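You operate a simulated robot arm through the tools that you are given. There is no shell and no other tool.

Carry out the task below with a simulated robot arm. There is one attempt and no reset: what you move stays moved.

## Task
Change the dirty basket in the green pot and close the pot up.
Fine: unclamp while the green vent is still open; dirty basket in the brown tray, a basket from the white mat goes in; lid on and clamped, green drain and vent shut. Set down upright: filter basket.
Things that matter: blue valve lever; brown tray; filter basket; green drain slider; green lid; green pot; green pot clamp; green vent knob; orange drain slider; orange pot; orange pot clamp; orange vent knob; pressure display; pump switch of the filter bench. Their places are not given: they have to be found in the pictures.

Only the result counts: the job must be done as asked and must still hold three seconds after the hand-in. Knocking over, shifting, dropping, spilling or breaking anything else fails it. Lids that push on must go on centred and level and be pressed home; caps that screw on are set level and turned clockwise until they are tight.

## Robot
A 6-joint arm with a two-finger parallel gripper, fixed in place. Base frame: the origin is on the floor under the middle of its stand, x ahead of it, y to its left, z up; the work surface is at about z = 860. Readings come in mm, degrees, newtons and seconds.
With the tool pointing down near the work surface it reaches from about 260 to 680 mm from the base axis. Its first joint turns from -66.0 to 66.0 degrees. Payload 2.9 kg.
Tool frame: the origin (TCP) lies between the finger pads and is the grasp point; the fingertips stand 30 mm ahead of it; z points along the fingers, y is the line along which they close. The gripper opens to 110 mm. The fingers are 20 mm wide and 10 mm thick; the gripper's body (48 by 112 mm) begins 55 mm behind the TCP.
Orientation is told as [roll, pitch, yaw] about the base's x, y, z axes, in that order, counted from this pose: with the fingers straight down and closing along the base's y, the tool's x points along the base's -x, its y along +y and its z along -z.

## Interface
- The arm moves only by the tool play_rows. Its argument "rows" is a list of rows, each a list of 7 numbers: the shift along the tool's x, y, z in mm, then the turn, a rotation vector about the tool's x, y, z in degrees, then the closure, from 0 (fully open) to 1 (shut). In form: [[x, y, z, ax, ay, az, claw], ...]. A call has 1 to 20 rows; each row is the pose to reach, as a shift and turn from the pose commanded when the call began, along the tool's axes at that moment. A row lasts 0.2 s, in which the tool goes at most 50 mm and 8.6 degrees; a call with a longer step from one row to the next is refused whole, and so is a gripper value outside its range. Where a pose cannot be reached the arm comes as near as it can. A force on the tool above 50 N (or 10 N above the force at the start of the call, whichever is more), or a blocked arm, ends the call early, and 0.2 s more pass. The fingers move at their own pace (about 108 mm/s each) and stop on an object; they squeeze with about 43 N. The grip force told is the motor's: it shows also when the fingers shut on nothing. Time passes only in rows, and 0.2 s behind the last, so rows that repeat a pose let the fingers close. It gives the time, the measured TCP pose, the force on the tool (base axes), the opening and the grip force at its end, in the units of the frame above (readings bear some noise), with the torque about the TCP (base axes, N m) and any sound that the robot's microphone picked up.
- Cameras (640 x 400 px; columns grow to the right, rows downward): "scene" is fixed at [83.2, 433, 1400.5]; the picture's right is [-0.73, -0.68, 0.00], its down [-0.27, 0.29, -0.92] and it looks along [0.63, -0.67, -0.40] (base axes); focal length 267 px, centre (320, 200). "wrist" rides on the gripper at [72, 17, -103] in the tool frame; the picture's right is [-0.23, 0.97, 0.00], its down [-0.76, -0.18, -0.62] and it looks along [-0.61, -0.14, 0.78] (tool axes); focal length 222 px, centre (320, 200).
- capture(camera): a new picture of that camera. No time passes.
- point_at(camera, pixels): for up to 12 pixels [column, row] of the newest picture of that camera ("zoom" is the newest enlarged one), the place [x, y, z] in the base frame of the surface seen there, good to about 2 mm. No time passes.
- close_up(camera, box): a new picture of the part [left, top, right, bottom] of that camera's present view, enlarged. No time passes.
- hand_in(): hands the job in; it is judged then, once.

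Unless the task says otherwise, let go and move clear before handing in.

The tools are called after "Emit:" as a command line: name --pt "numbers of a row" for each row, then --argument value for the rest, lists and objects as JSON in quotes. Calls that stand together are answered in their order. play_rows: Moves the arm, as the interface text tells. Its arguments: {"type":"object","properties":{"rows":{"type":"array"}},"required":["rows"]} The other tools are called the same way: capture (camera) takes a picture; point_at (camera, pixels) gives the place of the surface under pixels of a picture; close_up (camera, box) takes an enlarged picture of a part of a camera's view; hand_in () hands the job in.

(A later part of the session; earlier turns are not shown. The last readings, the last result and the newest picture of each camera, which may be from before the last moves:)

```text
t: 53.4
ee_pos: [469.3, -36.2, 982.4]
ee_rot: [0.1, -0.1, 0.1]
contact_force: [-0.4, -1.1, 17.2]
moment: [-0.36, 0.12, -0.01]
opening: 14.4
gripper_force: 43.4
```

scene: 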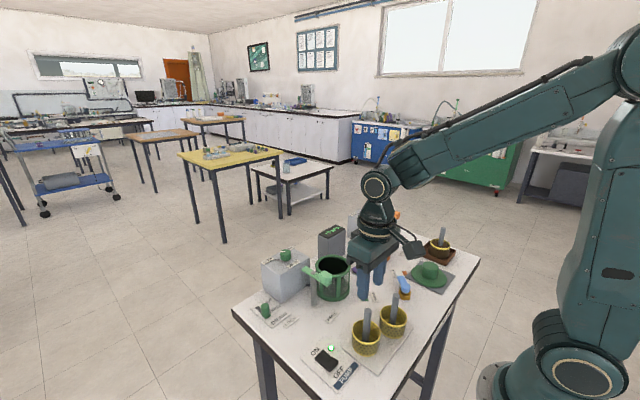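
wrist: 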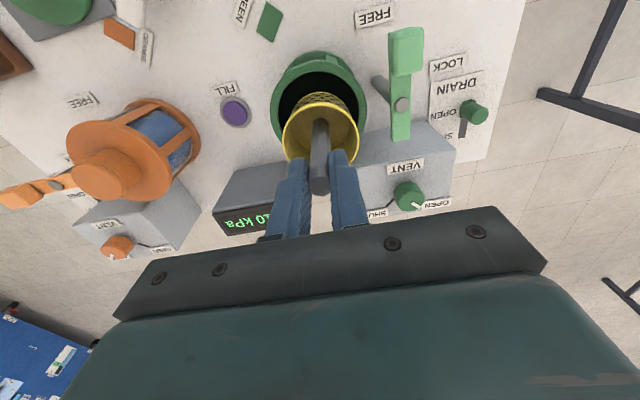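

Contact at z≈982.5 matches the seat (the rod had slipped ~6 mm in the grip: rod top read 1063.5 at TCP 1069.8). I'll relieve the force, open, rise and check.

Emit:
play_rows --pt "0 0 -0.8 0 0 0 0.95" --pt "0 0 -0.8 0 0 0 0.8" --pt "0 0 -0.8 0 0 0 0.6" --pt "0 0 -0.8 0 0 0 0.6" --pt "0 0 -25 0 0 0 0.6" --pt "0 0 -60 0 0 0 0.6" --pt "0 0 -90 0 0 0 0.6" --pt "0 0 -90 0 0 0 0.6"

Emit:
close_up --camera "wrist" --box '[240, 60, 400, 160]'

Emit:
point_at --camera "zoom" --pixels '[[315, 215], [320, 230], [310, 200]]'

Emit:
close_up --camera "scene" --box '[300, 225, 364, 305]'

```text
t: 55.2
ee_pos: [469.9, -35.4, 1073.2]
ee_rot: [0.0, 0.0, -0.1]
contact_force: [0.2, 0.8, -0.3]
moment: [-0.02, 0.0, 0.0]
opening: 44.4
gripper_force: 0.0
```

```text
4.00 times, centred on (320, 110) of wrist
```

zoom: 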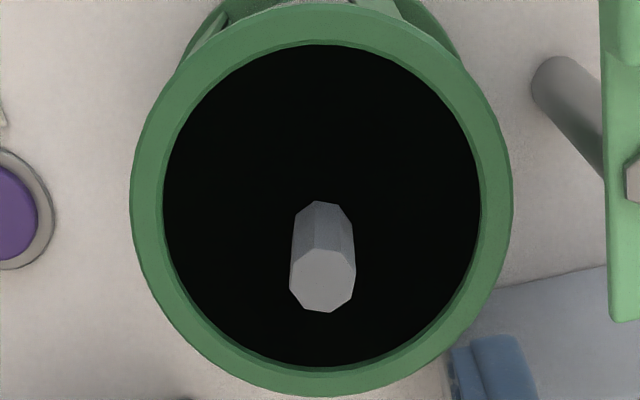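

```text
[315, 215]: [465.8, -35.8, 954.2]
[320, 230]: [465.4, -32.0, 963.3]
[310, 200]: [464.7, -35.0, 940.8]
```

```text
5.00 times, centred on (332, 265) of scene
```

zoom: 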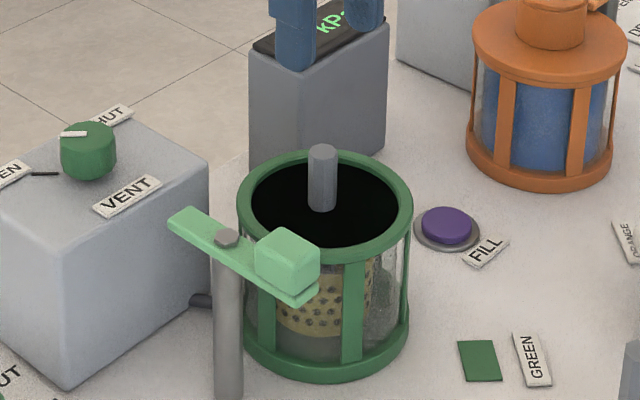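

The clean basket is in the pot. I'll verify the rod top height and compare with the dirty one's (976).

Emit:
close_up --camera "wrist" --box '[240, 60, 400, 160]'

Emit:
point_at --camera "zoom" --pixels '[[322, 280], [294, 275], [352, 275], [322, 258], [322, 305], [140, 200], [505, 200], [315, 20], [320, 390]]'

Emit:
close_up --camera "scene" --box '[310, 245, 360, 305]'

Emit:
point_at --camera "scene" --pixels '[[332.5, 255.5], [331, 256], [334, 256]]'

```text
4.00 times, centred on (320, 110) of wrist
```

zoom: 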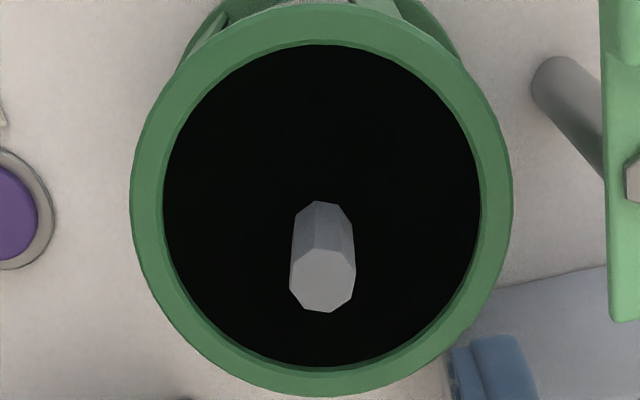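

```text
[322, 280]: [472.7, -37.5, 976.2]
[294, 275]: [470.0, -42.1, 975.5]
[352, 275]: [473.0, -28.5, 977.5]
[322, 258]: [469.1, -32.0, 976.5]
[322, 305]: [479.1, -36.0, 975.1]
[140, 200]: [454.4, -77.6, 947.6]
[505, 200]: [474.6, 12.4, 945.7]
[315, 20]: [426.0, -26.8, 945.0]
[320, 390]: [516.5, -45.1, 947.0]
```

```text
6.67 times, centred on (335, 275) of scene
```

zoom: 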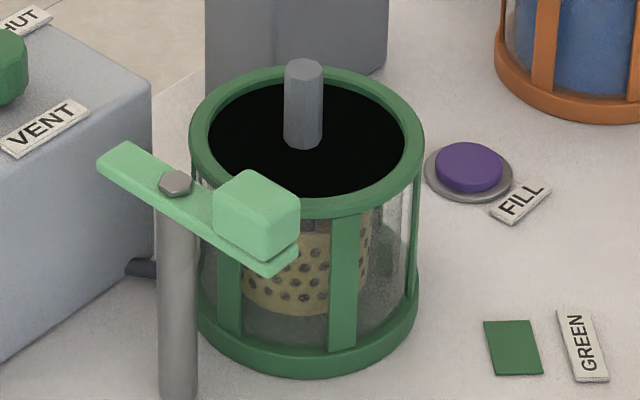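

```text
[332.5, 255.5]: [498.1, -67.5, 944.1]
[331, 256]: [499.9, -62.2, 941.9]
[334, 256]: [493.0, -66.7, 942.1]
```

Rod top reads (472,-35.5,976.2), same seat as the dirty one. Now I go back for the lid on the grey mat at its release pose.

Emit:
play_rows --pt "0 0 -20 0 0 0 0.5" --pt "23 -30 -30 0 0 0 0.4" --pt "46 -60 -30 0 0 0 0.4" --pt "69 -90 -30 0 0 0 0.4" --pt "92 -120 -30 0 0 0 0.4" --pt "115 -150 -30 0 0 0 0.4" --pt "139 -180 -30 0 0 0 0.4" --pt "162 -210 -30 0 0 0 0.4" --pt "185 -238.5 -30 0 0 0 0.4" --pt "185 -238.5 10 0 0 0 0.4" --pt "185 -238.5 50 0 0 0 0.4" --pt "185 -238.5 90 0 0 0 0.4" --pt "185 -238.5 110 0 0 0 0.4" --pt "185 -238.5 110 0 0 0 0.4"

Emit:
close_up --camera "wrist" --box '[220, 50, 420, 200]'

Emit:
close_up --camera "scene" --box '[380, 220, 476, 290]'

```text
t: 58.2
ee_pos: [284.1, -272.3, 961.9]
ee_rot: [0.1, 0.1, 0.0]
contact_force: [-0.2, -0.1, 0.2]
moment: [0.0, 0.04, -0.02]
opening: 66.0
gripper_force: 0.0
```

```text
2.67 times, centred on (320, 125) of wrist
```

zoom: 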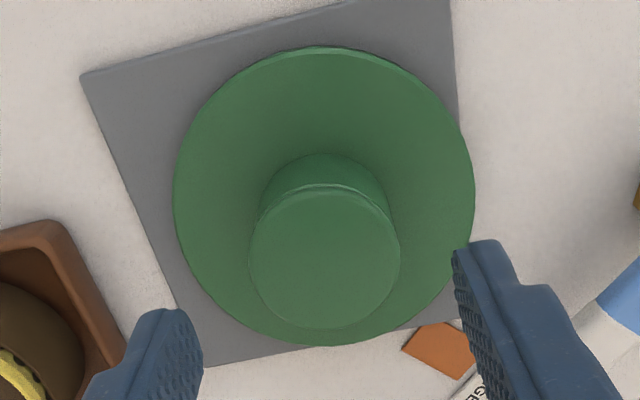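

```text
5.71 times, centred on (428, 255) of scene
```

zoom: 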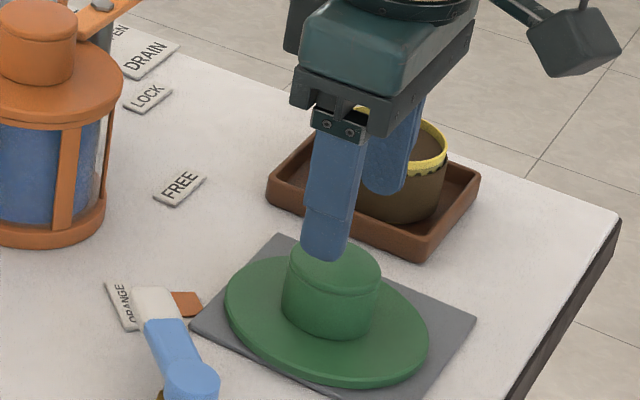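

Knob is centred between the fingers and nothing is in the way. I'll descend to the release height (906.4) and grip.

Emit:
play_rows --pt "0 0 20 0 0 0 0.4" --pt "0 0 40 0 0 0 0.4" --pt "0 0 55.8 0 0 0 0.4" --pt "0 0 55.8 0 0 0 0.4" --pt "0 0 55.8 0 0 0 0.6" --pt "0 0 55.8 0 0 0 0.8" --pt "0 0 55.8 0 0 0 0.8"

```text
t: 59.8
ee_pos: [285.7, -273.3, 905.8]
ee_rot: [0.1, 0.0, 0.0]
contact_force: [0.0, 0.0, 0.3]
moment: [0.03, 0.02, 0.0]
opening: 44.3
gripper_force: 42.7
```

Lid gripped cleanly. I'll lift it and carry it back along the same path to above the pot.

Emit:
play_rows --pt "0 0 -10 0 0 0 0.8" --pt "0 0 -50 0 0 0 0.8" --pt "0 0 -95 0 0 0 0.8" --pt "0 0 -140 0 0 0 0.8" --pt "0 0 -180 0 0 0 0.8" --pt "0 0 -211 0 0 0 0.8" --pt "-23 30 -211 0 0 0 0.8" --pt "-46 60 -211 0 0 0 0.8" --pt "-69 90 -211 0 0 0 0.8" --pt "-92 121 -211 0 0 0 0.8" --pt "-115 151 -211 0 0 0 0.8" --pt "-139 181 -211 0 0 0 0.8" --pt "-162 211 -211 0 0 0 0.8" --pt "-185 241 -211 0 0 0 0.8" --pt "-185 241 -180 0 0 0 0.8" --pt "-185 241 -150 0 0 0 0.8" --pt "-185 241 -130 0 0 0 0.8" --pt "-185 241 -130 0 0 0 0.8"

Emit:
close_up --camera "wrist" --box '[220, 50, 420, 230]'

Emit:
close_up --camera "scene" --box '[280, 210, 376, 290]'

```text
t: 63.6
ee_pos: [471.0, -31.9, 1035.0]
ee_rot: [0.1, -0.1, 0.0]
contact_force: [0.0, 0.1, -0.2]
moment: [0.01, -0.02, 0.01]
opening: 44.2
gripper_force: 43.9
```

```text
2.22 times, centred on (320, 140) of wrist
```

zoom: 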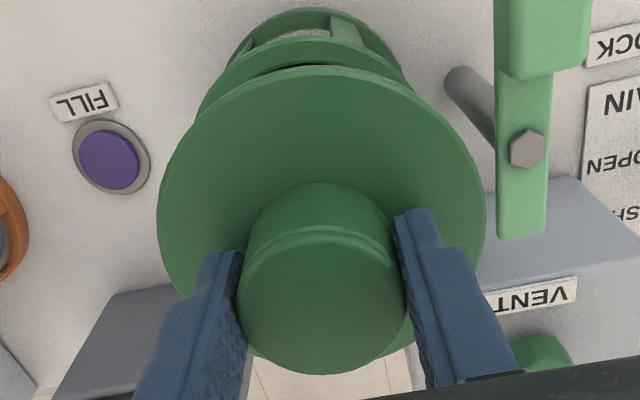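

```text
5.00 times, centred on (328, 250) of scene
```

zoom: 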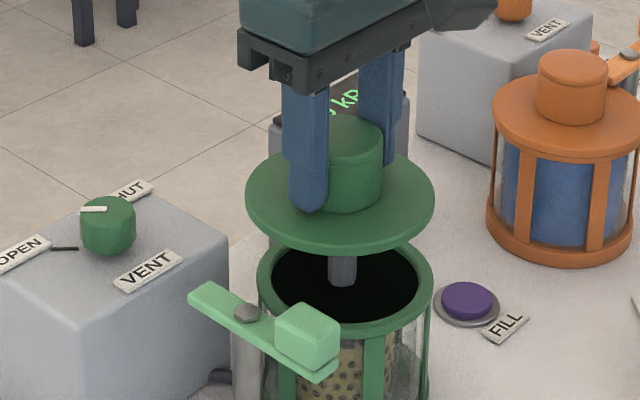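

The lid is above the pot at the original x,y. I'll verify the lid centre against the pot centre (472,-35) and its level.

Emit:
point_at --camera "zoom" --pixels '[[255, 165], [420, 230], [260, 230], [300, 240], [420, 180]]'

Emit:
close_up --camera "wrist" --box '[220, 50, 420, 230]'

Emit:
point_at --camera "zoom" --pixels '[[163, 215], [482, 215], [318, 72], [190, 140], [455, 140], [318, 235], [318, 190], [320, 370], [205, 110], [408, 110]]'

```text
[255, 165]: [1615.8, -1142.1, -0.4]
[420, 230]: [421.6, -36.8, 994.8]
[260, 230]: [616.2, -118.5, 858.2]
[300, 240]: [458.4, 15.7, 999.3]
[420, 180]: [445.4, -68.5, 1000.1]
```

```text
2.22 times, centred on (320, 140) of wrist
```

zoom: 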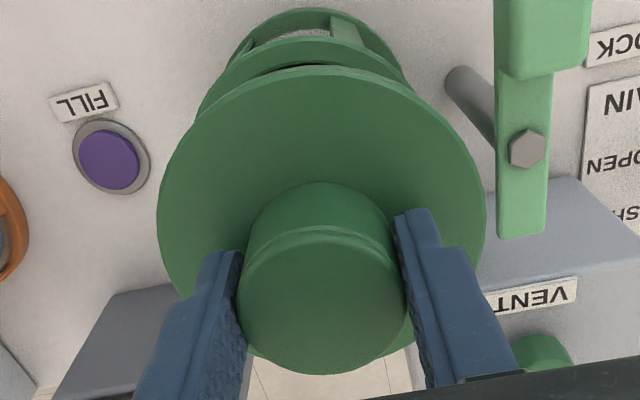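

```text
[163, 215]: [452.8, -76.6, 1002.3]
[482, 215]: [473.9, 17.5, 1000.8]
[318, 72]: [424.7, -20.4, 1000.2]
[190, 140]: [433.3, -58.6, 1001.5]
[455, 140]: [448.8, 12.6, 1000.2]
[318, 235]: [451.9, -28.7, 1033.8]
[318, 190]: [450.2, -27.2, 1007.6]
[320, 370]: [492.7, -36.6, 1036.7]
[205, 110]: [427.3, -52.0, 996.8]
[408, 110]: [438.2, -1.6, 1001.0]
```

Lid centre ≈ (472.5,-31.6), level; consistent with the original seat within measuring error. I'll lower to just above the seat.

Emit:
play_rows --pt "0 0 12 0 0 0 0.8" --pt "0 0 24 0 0 0 0.8" --pt "0 0 36 0 0 0 0.8" --pt "0 0 42 0 0 0 0.8" --pt "0 0 42 0 0 0 0.8"

Emit:
close_up --camera "scene" --box '[290, 225, 376, 295]'

Emit:
close_up --camera "wrist" --box '[220, 30, 420, 210]'

```text
t: 64.8
ee_pos: [471.3, -32.4, 994.6]
ee_rot: [0.2, 0.0, -0.1]
contact_force: [0.1, -0.7, 0.5]
moment: [0.0, 0.02, -0.01]
opening: 44.1
gripper_force: 43.0
```

```text
5.71 times, centred on (333, 260) of scene
```

zoom: 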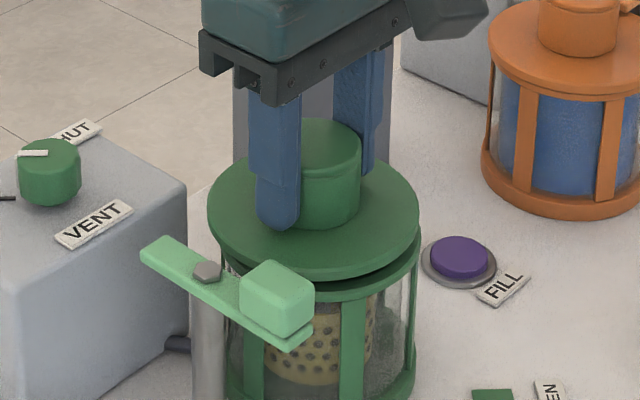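

```text
2.22 times, centred on (320, 120) of wrist
```

zoom: 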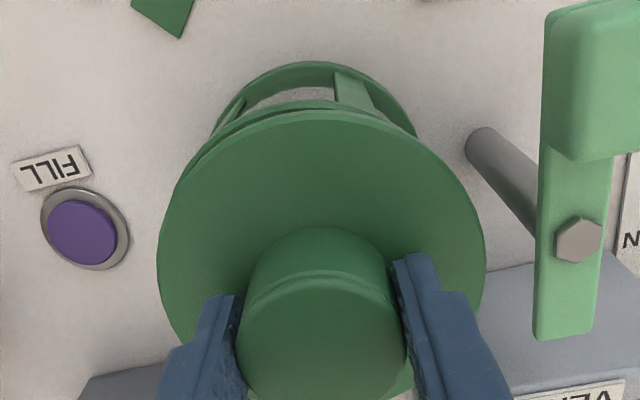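

The lid hovers ~7 mm above the rim with even gap. I'll lower step by step to contact.

Emit:
play_rows --pt "0 0 2 0 0 0 0.8" --pt "0 0 4 0 0 0 0.8" --pt "0 0 5 0 0 0 0.8" --pt "0 0 5 0 0 0 0.8"

```text
t: 65.8
ee_pos: [469.7, -32.6, 989.3]
ee_rot: [0.1, 0.0, 0.0]
contact_force: [-0.7, 1.0, -0.6]
moment: [0.01, 0.02, -0.01]
opening: 44.2
gripper_force: 42.8
```

Emit:
play_rows --pt "0 0 1 0 0 0 0.8" --pt "0 0 1 0 0 0 0.8"

```text
t: 66.4
ee_pos: [470.1, -32.6, 988.3]
ee_rot: [0.1, 0.1, 0.0]
contact_force: [-0.3, 0.1, -0.6]
moment: [0.03, 0.01, 0.0]
opening: 44.4
gripper_force: 42.8
```

Emit:
play_rows --pt "0 0 1 0 0 0 0.8" --pt "0 0 1 0 0 0 0.8"

```text
t: 67.0
ee_pos: [470.2, -32.2, 986.8]
ee_rot: [0.1, 0.0, 0.0]
contact_force: [0.7, -1.0, -1.2]
moment: [-0.01, -0.02, -0.02]
opening: 44.2
gripper_force: 43.2
```

No contact yet at 987; continue 1 mm at a time.

Emit:
play_rows --pt "0 0 1 0 0 0 0.8" --pt "0 0 1 0 0 0 0.8"

```text
t: 67.6
ee_pos: [470.1, -32.1, 985.9]
ee_rot: [0.2, -0.1, 0.0]
contact_force: [-0.3, -1.8, 5.0]
moment: [-0.24, 0.22, 0.0]
opening: 44.3
gripper_force: 43.2
```

Contact begins (5 N). I'll press it home a bit more.

Emit:
play_rows --pt "0 0 1 0 0 0 0.8" --pt "0 0 1 0 0 0 0.8"

```text
t: 68.2
ee_pos: [469.1, -33.8, 985.4]
ee_rot: [0.0, -0.2, 0.0]
contact_force: [-6.7, 0.3, 29.6]
moment: [-0.05, 0.88, -0.08]
opening: 44.0
gripper_force: 43.1
```

Firm contact (30 N). I'll look at the lid seat and measure the plate height around.

Emit:
close_up --camera "scene" --box '[300, 235, 364, 275]'

Emit:
point_at --camera "zoom" --pixels '[[200, 200], [440, 200], [320, 250], [250, 240], [400, 240], [320, 280], [420, 270]]'

Emit:
close_up --camera "wrist" --box '[220, 30, 420, 210]'

Emit:
point_at --camera "zoom" --pixels '[[163, 255], [482, 255], [318, 115], [190, 180], [455, 180], [318, 125], [230, 140], [410, 140]]'

```text
10.00 times, centred on (332, 255) of scene
```

zoom: 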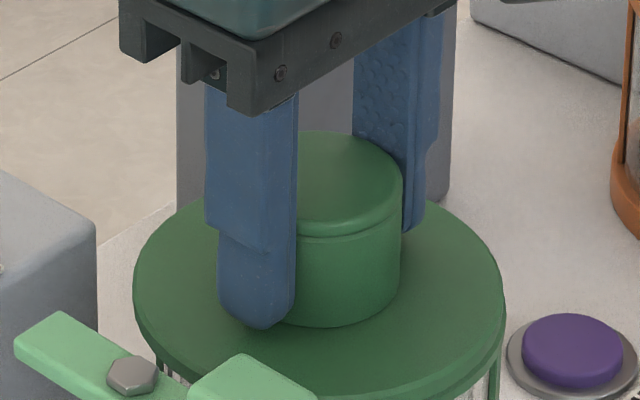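

```text
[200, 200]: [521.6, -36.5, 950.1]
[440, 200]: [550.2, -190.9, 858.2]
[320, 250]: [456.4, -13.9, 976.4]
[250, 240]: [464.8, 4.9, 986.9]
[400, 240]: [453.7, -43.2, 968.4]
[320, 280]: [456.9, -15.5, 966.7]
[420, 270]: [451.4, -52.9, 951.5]
```

```text
2.22 times, centred on (320, 120) of wrist
```

zoom: 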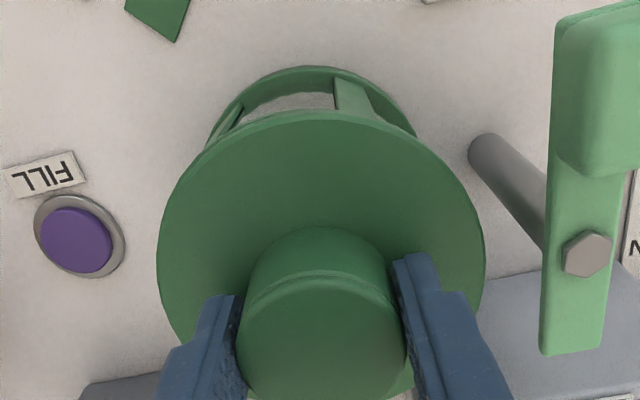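

```text
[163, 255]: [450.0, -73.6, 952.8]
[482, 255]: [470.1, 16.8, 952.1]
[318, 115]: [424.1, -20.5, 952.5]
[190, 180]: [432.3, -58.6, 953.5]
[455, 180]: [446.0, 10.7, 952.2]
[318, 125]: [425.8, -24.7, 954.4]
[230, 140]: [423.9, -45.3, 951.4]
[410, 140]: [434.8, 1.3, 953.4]
```

Plate heights read ~952.8 all round – level and same height as originally. I'll compare the lid's position with the very first picture using the same enlargement box.

Emit:
close_up --camera "scene" --box '[230, 200, 390, 300]'

```text
4.00 times, centred on (310, 250) of scene
```

zoom: 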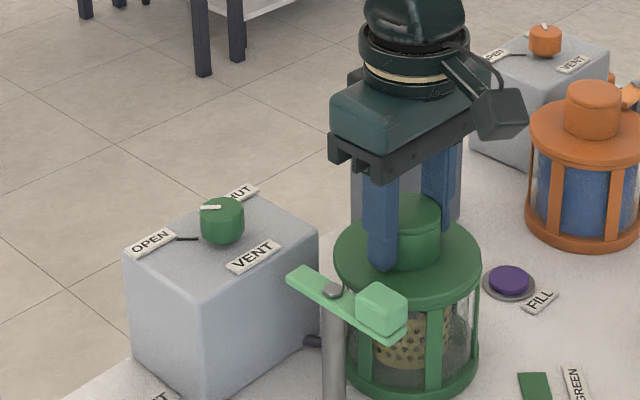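

The heights match, but compared with the first picture the lid outline seems ~4 zoom-px left (orig. edges 338/486, now ~333/482), i.e. ~3 mm off. I'll re-take another identical enlargement from the start to compare more precisely.

Emit:
close_up --camera "scene" --box '[254, 240, 318, 280]'

Emit:
close_up --camera "scene" --box '[250, 235, 346, 295]'

```text
10.00 times, centred on (286, 260) of scene
```

zoom: 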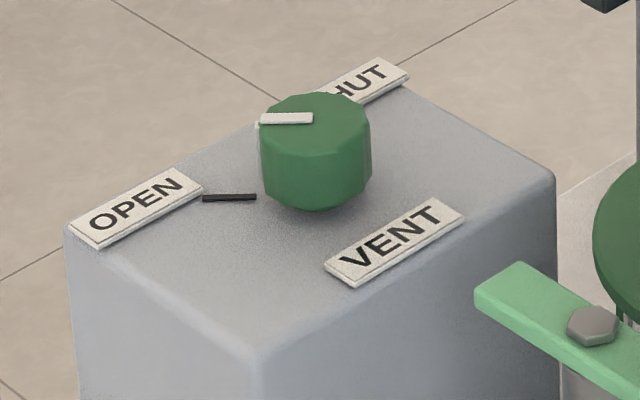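

```text
6.67 times, centred on (298, 265) of scene
```

zoom: 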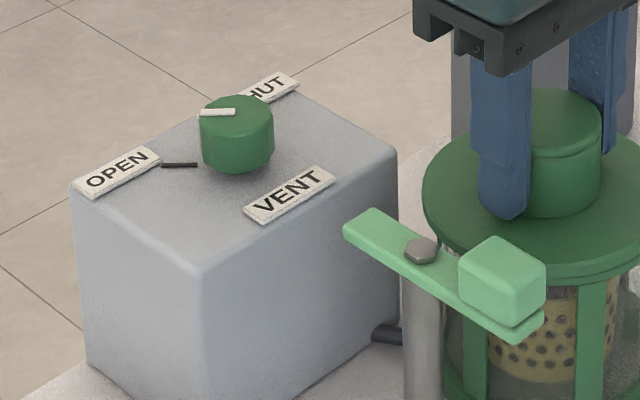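

Left edge of the lid moved from ~606 to ~593 in the 10x view: it's about 3.4 mm off toward +x/+y. I'll measure edges of lid and pot ring at high magnification to find the correction.

Emit:
close_up --camera "scene" --box '[306, 250, 322, 260]'

Emit:
close_up --camera "scene" --box '[342, 255, 358, 265]'

Emit:
close_up --camera "scene" --box '[342, 285, 358, 295]'

Emit:
close_up --camera "scene" --box '[308, 282, 324, 292]'

Emit:
close_up --camera "scene" --box '[310, 260, 358, 290]'

```text
16.00 times, centred on (314, 255) of scene
```

zoom: 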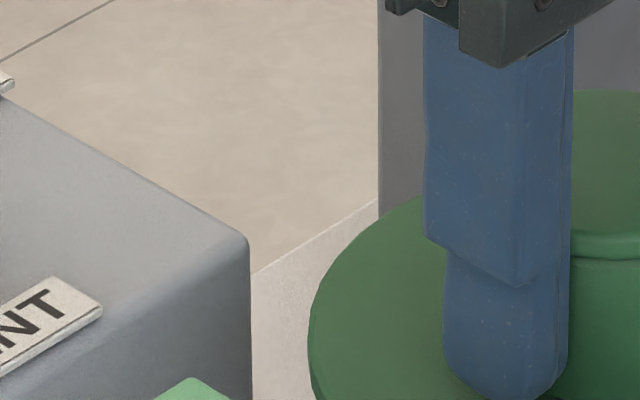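

```text
16.00 times, centred on (350, 260) of scene
```

zoom: 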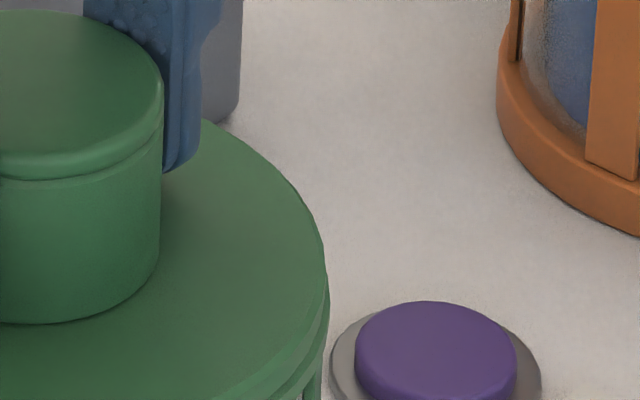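

```text
16.00 times, centred on (350, 290) of scene
```

zoom: 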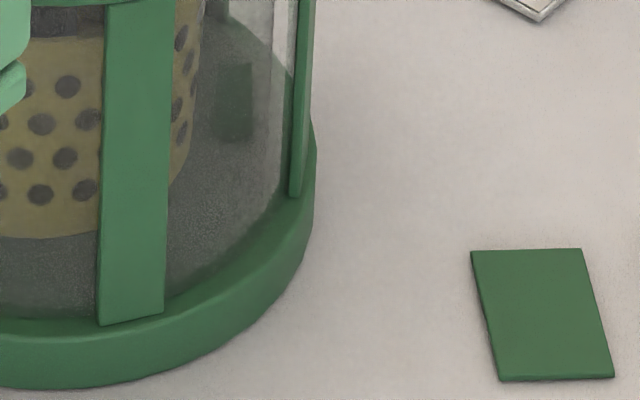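

```text
16.00 times, centred on (316, 287) of scene
```

zoom: 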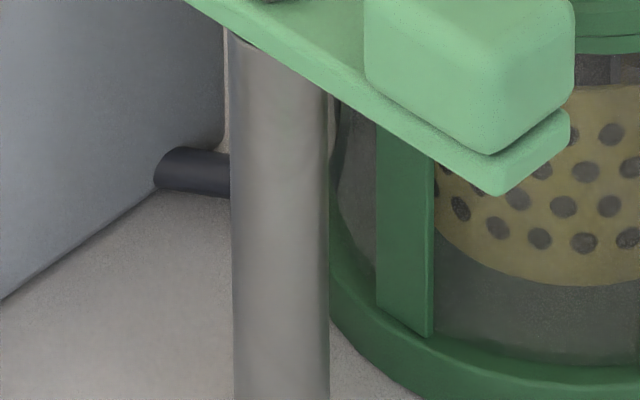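

```text
13.33 times, centred on (334, 275) of scene
```

zoom: 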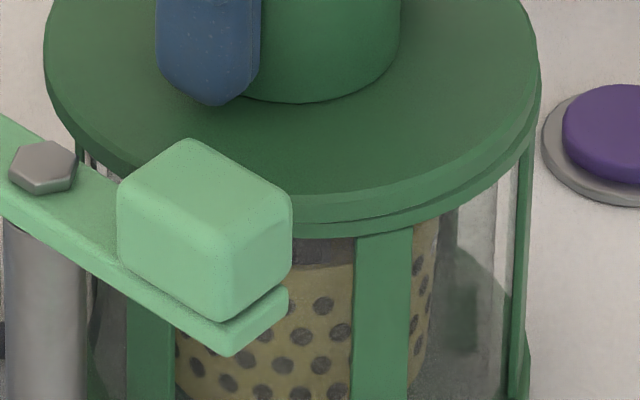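

The enlargements suggest the lid sits ~2–3 mm off toward +x/+y relative to its original place. To quantify, I'll release it, rise to exactly the pose where I photographed it originally (z 1044.7), and compare pictures.

Emit:
play_rows --pt "0 0 -0.8 0 0 0 0.8" --pt "0 0 -0.8 0 0 0 0.6" --pt "0 0 -0.8 0 0 0 0.4" --pt "0 0 -0.8 0 0 0 0.4" --pt "0 0 -20 0 0 0 0.4" --pt "0 0 -45 0 0 0 0.4" --pt "0 0 -59.3 0 0 0 0.4" --pt "0 0 -59.3 0 0 0 0.4" --pt "0 0 -59.3 0 0 0 0.4"

Emit:
capture --camera "wrist"

Emit:
close_up --camera "wrist" --box '[240, 40, 400, 190]'

Emit:
close_up --camera "scene" --box '[260, 190, 420, 290]'

```text
t: 70.2
ee_pos: [468.6, -31.8, 1043.4]
ee_rot: [0.0, 0.0, 0.0]
contact_force: [0.5, 0.8, 0.2]
moment: [-0.04, 0.02, 0.0]
opening: 66.0
gripper_force: 0.0
```

```text
taken
```

wrist: 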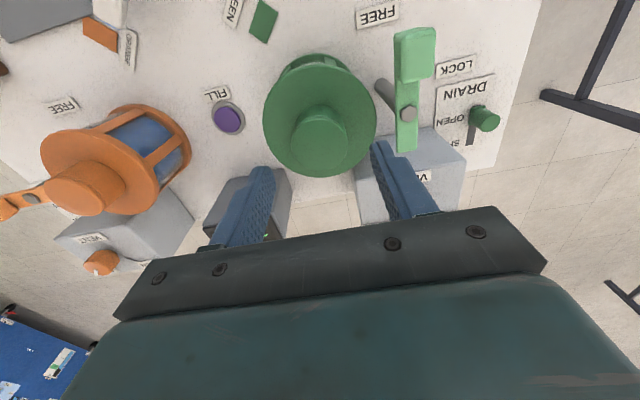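

```text
2.67 times, centred on (320, 115) of wrist
```

zoom: 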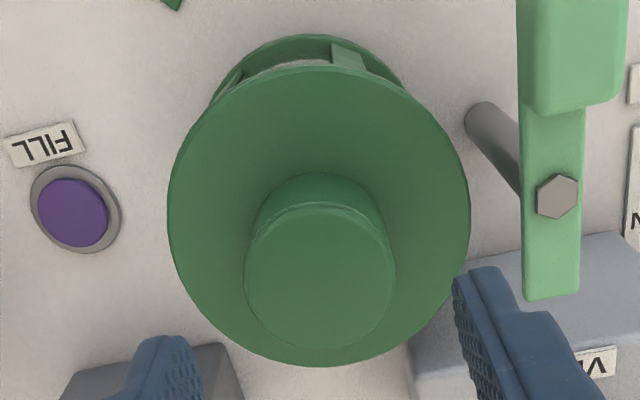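

```text
4.00 times, centred on (340, 240) of scene
```

zoom: 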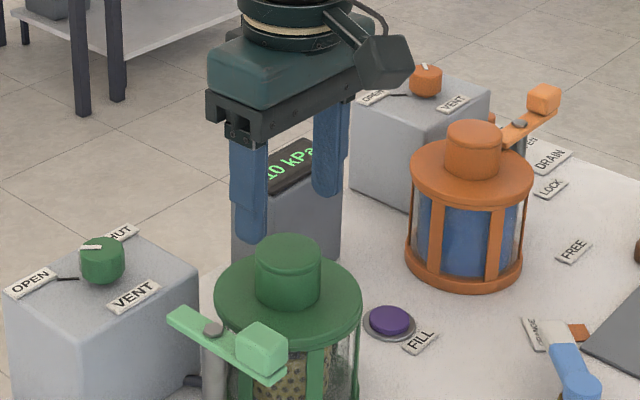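

Relative to fixed features (bolt 560→556, FILL button 82→75), the lid has moved about +1.7 mm in x and +2.2 mm in y from its original seat. I'll regrip it, lift slightly, and shift it back by about (-2.0,-2.2).

Emit:
play_rows --pt "0 0 20 0 0 0 0.4" --pt "0 0 40 0 0 0 0.4" --pt "0 0 58 0 0 0 0.4" --pt "0 0 58 0 0 0 0.4" --pt "0 0 58 0 0 0 0.6" --pt "0 0 58 0 0 0 0.8" --pt "0 0 58 0 0 0 0.8"

Emit:
play_rows --pt "0 0 -2 0 0 0 0.8" --pt "0 0 -5 0 0 0 0.8" --pt "0 0 -5 0 0 0 0.8" --pt "1 -1.1 -5 0 0 0 0.8" --pt "2 -2.2 -5 0 0 0 0.8" --pt "2 -2.2 -5 0 0 0 0.8"

Emit:
close_up --camera "scene" --box '[306, 250, 322, 260]'

Emit:
close_up --camera "scene" --box '[342, 255, 358, 265]'

```text
t: 71.8
ee_pos: [468.1, -32.0, 987.0]
ee_rot: [0.1, -0.1, -0.1]
contact_force: [0.1, 0.8, -0.2]
moment: [0.02, 0.02, 0.04]
opening: 44.4
gripper_force: 42.9
```

```text
t: 73.2
ee_pos: [468.4, -34.4, 991.5]
ee_rot: [0.1, 0.0, 0.0]
contact_force: [0.8, 0.1, -1.1]
moment: [-0.01, 0.0, 0.01]
opening: 44.1
gripper_force: 43.0
```

```text
16.00 times, centred on (314, 255) of scene
```

zoom: 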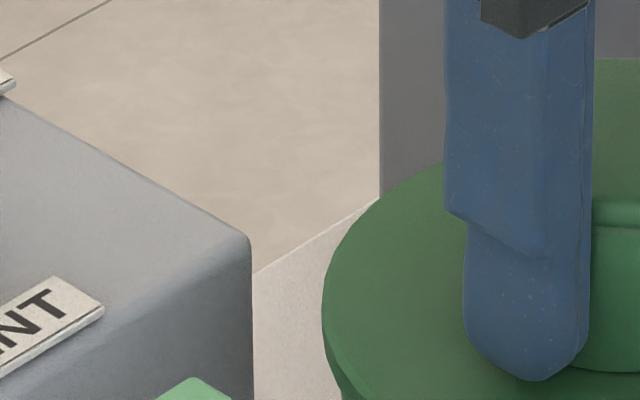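

```text
16.00 times, centred on (350, 260) of scene
```

zoom: 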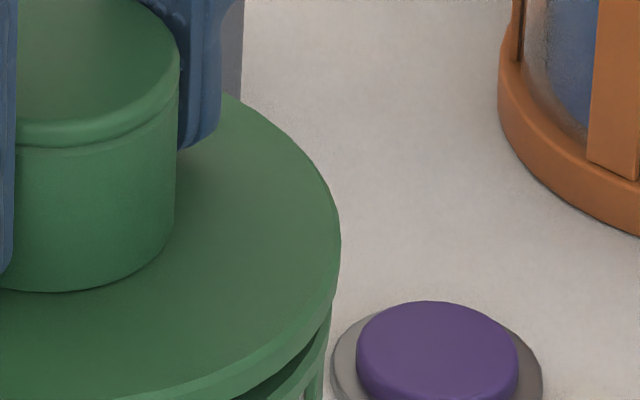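

Lid centre column is now ~332.7 versus 333.0 originally; I'll add a small -0.6 mm in x and lower to the seat.

Emit:
play_rows --pt "0.6 0 0 0 0 0 0.8" --pt "0.6 0 2 0 0 0 0.8" --pt "0.6 0 4 0 0 0 0.8" --pt "0.6 0 4 0 0 0 0.8"

```text
t: 74.2
ee_pos: [467.5, -34.5, 988.1]
ee_rot: [0.2, 0.0, 0.0]
contact_force: [-0.1, -0.1, -1.0]
moment: [0.0, 0.0, -0.04]
opening: 44.1
gripper_force: 43.1
```

Emit:
play_rows --pt "0 0 1 0 0 0 0.8" --pt "0 0 1 0 0 0 0.8"

```text
t: 74.8
ee_pos: [468.8, -34.0, 986.5]
ee_rot: [0.1, 0.0, -0.1]
contact_force: [-0.1, -0.2, -0.7]
moment: [-0.01, 0.05, 0.05]
opening: 44.5
gripper_force: 43.0
```

Emit:
play_rows --pt "0 0 1 0 0 0 0.8" --pt "0 0 1 0 0 0 0.8"

```text
t: 75.4
ee_pos: [467.4, -34.5, 985.9]
ee_rot: [0.0, -0.1, 0.1]
contact_force: [-0.6, 3.7, 11.8]
moment: [-0.18, 0.41, -0.11]
opening: 44.0
gripper_force: 42.8
```

Contact (12 N). Press 1 mm more to seat, then check.

Emit:
play_rows --pt "0 0 1 0 0 0 0.8" --pt "0 0 1 0 0 0 0.8"

Emit:
close_up --camera "scene" --box '[306, 250, 322, 260]'

Emit:
close_up --camera "scene" --box '[342, 255, 358, 265]'

```text
t: 76.0
ee_pos: [467.3, -35.3, 985.8]
ee_rot: [0.1, -0.2, 0.2]
contact_force: [-1.4, 6.6, 28.4]
moment: [0.02, 0.8, -0.08]
opening: 44.4
gripper_force: 42.9
```

```text
16.00 times, centred on (314, 255) of scene
```

zoom: 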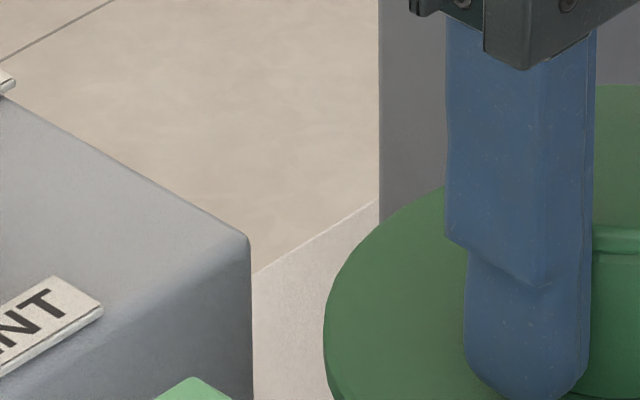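

```text
16.00 times, centred on (350, 260) of scene
```

zoom: 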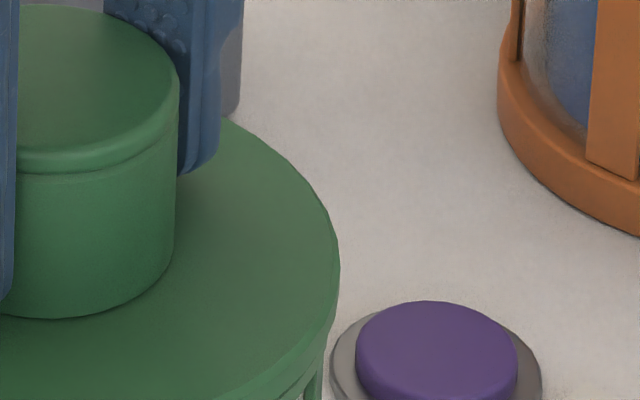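

Lid edges are now at 314.2/351.2 vs the original 314.6/351.5 (within ~1 mm). I'll release and take the comparison picture from the same reference pose.

Emit:
play_rows --pt "0 0 -0.8 0 0 0 0.8" --pt "0 0 -0.8 0 0 0 0.6" --pt "0 0 -0.8 0 0 0 0.4" --pt "0 0 -0.8 0 0 0 0.4" --pt "0 0 -20 0 0 0 0.4" --pt "0 0 -45 0 0 0 0.4" --pt "-2.6 2.2 -60 0 0 0 0.4" --pt "-2.6 2.2 -60 0 0 0 0.4" --pt "-2.6 2.2 -60 0 0 0 0.4"

Emit:
close_up --camera "wrist" --box '[240, 40, 400, 190]'

Emit:
close_up --camera "scene" --box '[230, 200, 390, 300]'

Emit:
close_up --camera "scene" --box '[310, 245, 358, 275]'

```text
t: 78.0
ee_pos: [468.3, -33.0, 1045.0]
ee_rot: [0.1, 0.0, -0.1]
contact_force: [-0.4, 0.2, 0.2]
moment: [0.01, 0.03, -0.01]
opening: 66.1
gripper_force: 0.1
```

```text
2.67 times, centred on (320, 115) of wrist
```

zoom: 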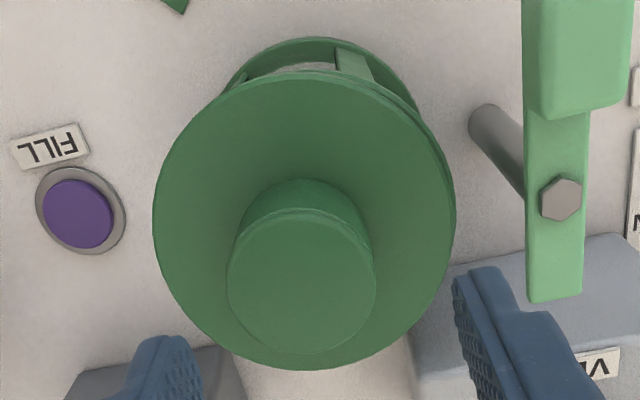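

```text
4.00 times, centred on (310, 250) of scene
```

zoom: 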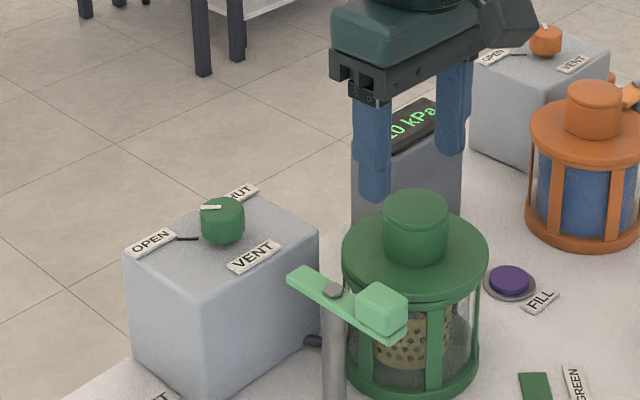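

```text
13.33 times, centred on (334, 260) of scene
```

zoom: 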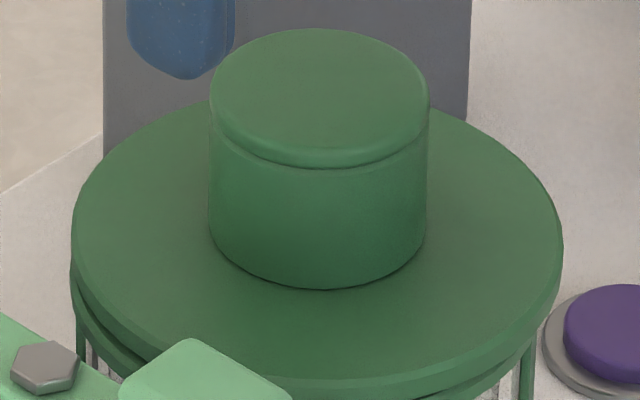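

After release the lid slid: edges now 315.3/352.2, and in the wrist view its centre moved to 304 (bolt 561), i.e. about (+0.9,-4.2) mm from original – the press with side load pushed it. I'll check that it's level, then regrip centred and reposition with a softer release.

Emit:
close_up --camera "wrist" --box '[240, 40, 400, 190]'

Emit:
point_at --camera "zoom" --pixels '[[160, 200], [448, 200], [290, 85], [310, 362], [200, 310], [410, 310], [200, 120], [400, 120], [302, 285], [230, 285], [374, 285], [560, 200]]'

```text
2.67 times, centred on (320, 115) of wrist
```

zoom: 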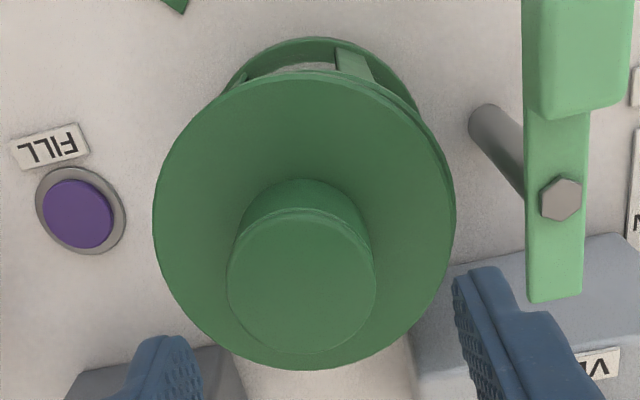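

```text
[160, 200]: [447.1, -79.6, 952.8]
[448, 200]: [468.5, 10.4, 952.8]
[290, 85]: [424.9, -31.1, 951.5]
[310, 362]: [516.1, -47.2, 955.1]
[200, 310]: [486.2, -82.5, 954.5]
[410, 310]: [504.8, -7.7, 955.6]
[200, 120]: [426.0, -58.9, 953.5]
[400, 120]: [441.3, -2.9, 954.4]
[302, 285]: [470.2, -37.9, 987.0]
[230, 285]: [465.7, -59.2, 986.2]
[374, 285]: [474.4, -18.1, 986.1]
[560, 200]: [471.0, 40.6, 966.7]
```

Lid centre now ≈ (470.7,-37.9); pot centre ≈ (471.8,-34.5). I'll centre the gripper on the knob (-5 mm y), grip, lift 5 mm, and shift back +3.6 mm in y.

Emit:
play_rows --pt "0 -5 0 0 0 0 0.4" --pt "0 -5 20 0 0 0 0.4" --pt "0 -5 40 0 0 0 0.4" --pt "0 -5 58 0 0 0 0.4" --pt "0 -5 58 0 0 0 0.4" --pt "0 -5 58 0 0 0 0.55" --pt "0 -5 58 0 0 0 0.65" --pt "0 -5 58 0 0 0 0.8" --pt "0 -5 58 0 0 0 0.8"

Emit:
close_up --camera "scene" --box '[310, 245, 358, 275]'

```text
t: 80.0
ee_pos: [469.6, -35.7, 985.6]
ee_rot: [0.1, 0.0, -0.1]
contact_force: [0.0, -0.1, -0.7]
moment: [0.02, 0.03, -0.02]
opening: 44.3
gripper_force: 43.3
```

```text
13.33 times, centred on (334, 260) of scene
```

zoom: 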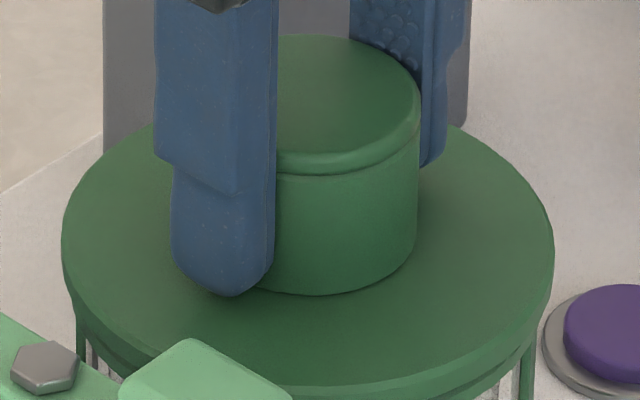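

Closing the fingers nudged the lid so its scene edges are 314.65/351.55 – matching the original 314.6/351.5. I'll check with the wrist view before releasing.

Emit:
close_up --camera "wrist" --box '[220, 30, 420, 210]'

Emit:
point_at --camera "zoom" --pixels '[[163, 255], [480, 255], [318, 118], [190, 180], [455, 180], [230, 140], [410, 140], [575, 250], [320, 340], [75, 240]]'

```text
2.22 times, centred on (320, 120) of wrist
```

zoom: 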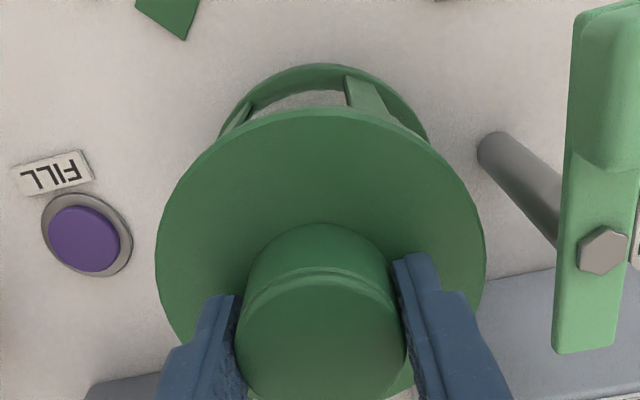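

```text
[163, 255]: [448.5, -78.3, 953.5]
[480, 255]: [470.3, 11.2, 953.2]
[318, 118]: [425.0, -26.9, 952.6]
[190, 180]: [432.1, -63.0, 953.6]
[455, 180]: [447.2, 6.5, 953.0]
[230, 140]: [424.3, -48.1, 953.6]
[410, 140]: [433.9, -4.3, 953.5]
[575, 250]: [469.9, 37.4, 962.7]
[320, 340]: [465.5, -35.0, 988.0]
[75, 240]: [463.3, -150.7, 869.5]
```

In the wrist view the pot's lower ring (218–428, mid 323) and the lid (155–486, mid 320.5) now line up as in the original picture, and no force is present. I'll open the fingers without any lift, rise and verify.

Emit:
play_rows --pt "0 0 0 0 0 0 0.7" --pt "0 0 0 0 0 0 0.5" --pt "0 0 0 0 0 0 0.4" --pt "0 0 0 0 0 0 0.4"

Emit:
close_up --camera "scene" --box '[310, 245, 358, 275]'

Emit:
close_up --camera "wrist" --box '[220, 30, 420, 210]'

```text
t: 81.0
ee_pos: [470.0, -36.4, 986.5]
ee_rot: [0.1, 0.1, 0.0]
contact_force: [0.5, 0.0, -0.3]
moment: [0.01, 0.0, 0.01]
opening: 65.9
gripper_force: 0.1
```

```text
13.33 times, centred on (334, 260) of scene
```

zoom: 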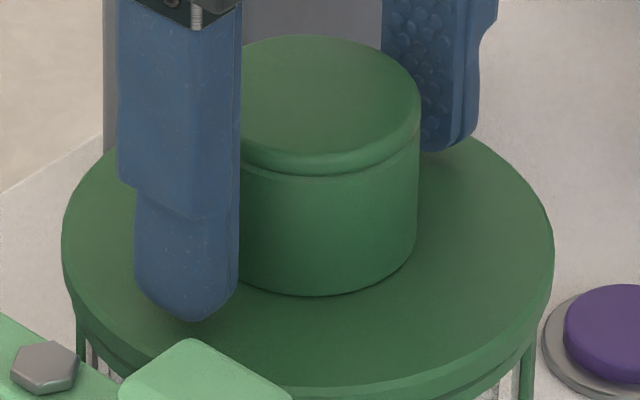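

```text
2.22 times, centred on (320, 120) of wrist
```

zoom: 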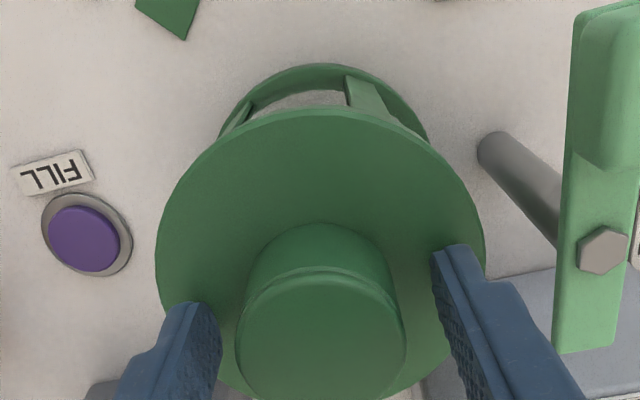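

The lid stayed put on release. I'll rise to the reference pose and compare once more.

Emit:
play_rows --pt "0 0 -20 0 0 0 0.4" --pt "0 0 -45 0 0 0 0.4" --pt "0 5 -58 0 0 0 0.4" --pt "0 5 -58 0 0 0 0.4" --pt "0 5 -58 0 0 0 0.4"

Emit:
close_up --camera "wrist" --box '[240, 40, 400, 190]'

Emit:
point_at --camera "zoom" --pixels '[[170, 200], [460, 200], [305, 80], [325, 362], [315, 285], [243, 285], [388, 285], [558, 200], [200, 310], [420, 310], [80, 210]]'

Emit:
close_up --camera "scene" --box '[310, 245, 358, 275]'

Emit:
close_up --camera "scene" --box '[230, 200, 390, 300]'

```text
t: 82.2
ee_pos: [469.9, -32.7, 1045.3]
ee_rot: [0.1, 0.0, 0.0]
contact_force: [0.4, 0.7, 0.0]
moment: [-0.01, -0.01, 0.02]
opening: 65.7
gripper_force: 0.1
```

```text
2.67 times, centred on (320, 115) of wrist
```

zoom: 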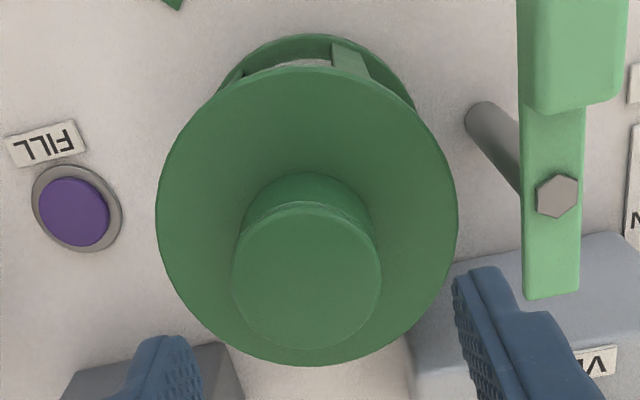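

```text
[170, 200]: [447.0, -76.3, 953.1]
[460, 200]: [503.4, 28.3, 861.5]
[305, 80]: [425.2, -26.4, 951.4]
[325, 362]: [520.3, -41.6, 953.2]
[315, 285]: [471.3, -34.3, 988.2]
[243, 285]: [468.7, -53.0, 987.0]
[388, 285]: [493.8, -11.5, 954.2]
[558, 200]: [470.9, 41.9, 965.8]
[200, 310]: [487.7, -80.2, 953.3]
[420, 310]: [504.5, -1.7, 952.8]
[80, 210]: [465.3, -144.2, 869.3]
```

```text
13.33 times, centred on (334, 260) of scene
```

zoom: 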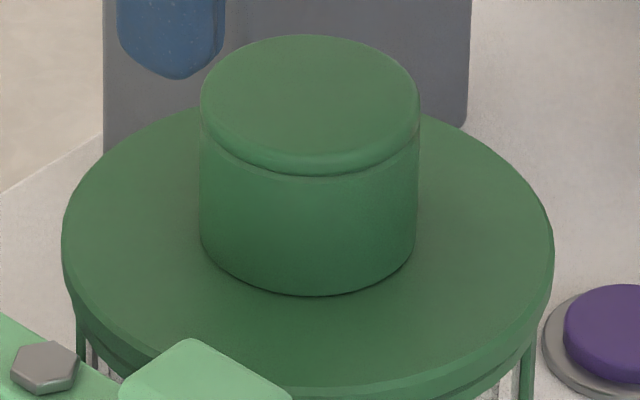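

```text
4.00 times, centred on (310, 250) of scene
```

zoom: 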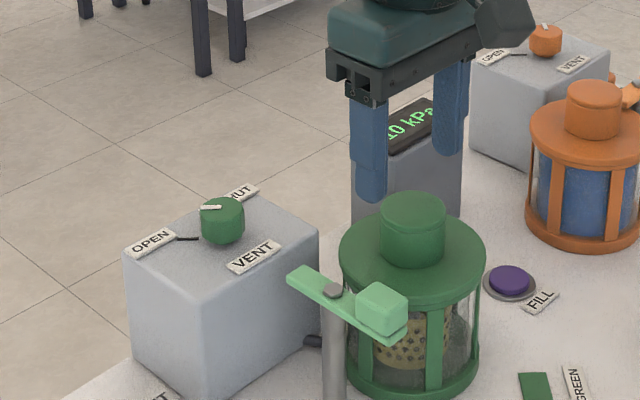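

The lid now matches its original outline in the scene view (339/486 vs 338/486) and sits level at z≈953, centred on the pot (~472,-35). Next the clamp: I'll move above its handle at the FREE position.

Emit:
play_rows --pt "10 20 -20 0 0 0 0.55" --pt "22 45 -20 0 0 0 0.55" --pt "34 65 -10 0 0 0 0.55" --pt "42 75 0 0 0 0 0.55" --pt "42 75 0 0 0 0 0.55"

Emit:
capture --camera "wrist"

Emit:
close_up --camera "wrist" --box '[240, 40, 400, 190]'

Emit:
point_at --camera "wrist" --pixels '[[318, 110], [305, 110], [332, 110], [318, 95], [318, 125], [318, 150]]'

```text
t: 83.4
ee_pos: [429.1, 41.9, 1044.7]
ee_rot: [0.2, 0.1, 0.0]
contact_force: [-0.1, -0.1, 0.1]
moment: [-0.01, 0.01, 0.03]
opening: 49.4
gripper_force: 0.1
```

```text
taken
```

wrist: 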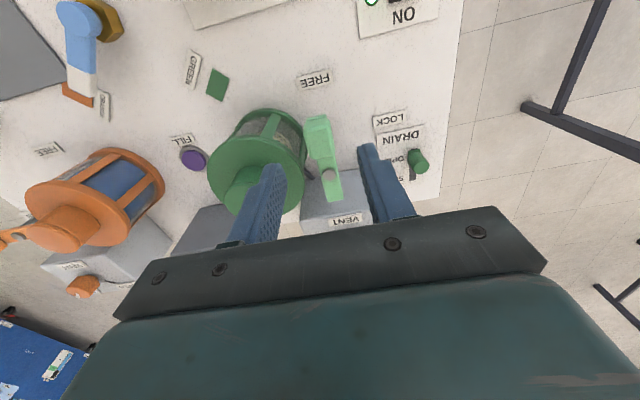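

```text
2.67 times, centred on (320, 115) of wrist
```

zoom: 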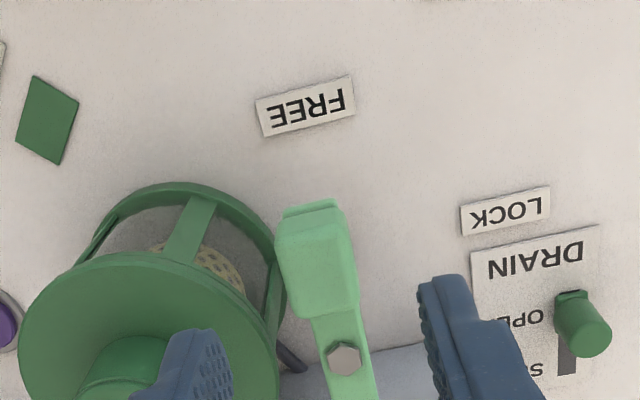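

```text
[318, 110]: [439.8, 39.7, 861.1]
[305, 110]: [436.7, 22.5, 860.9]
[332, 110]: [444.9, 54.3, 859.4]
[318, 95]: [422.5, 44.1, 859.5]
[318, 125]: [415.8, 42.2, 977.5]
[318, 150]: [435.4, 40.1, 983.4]
```

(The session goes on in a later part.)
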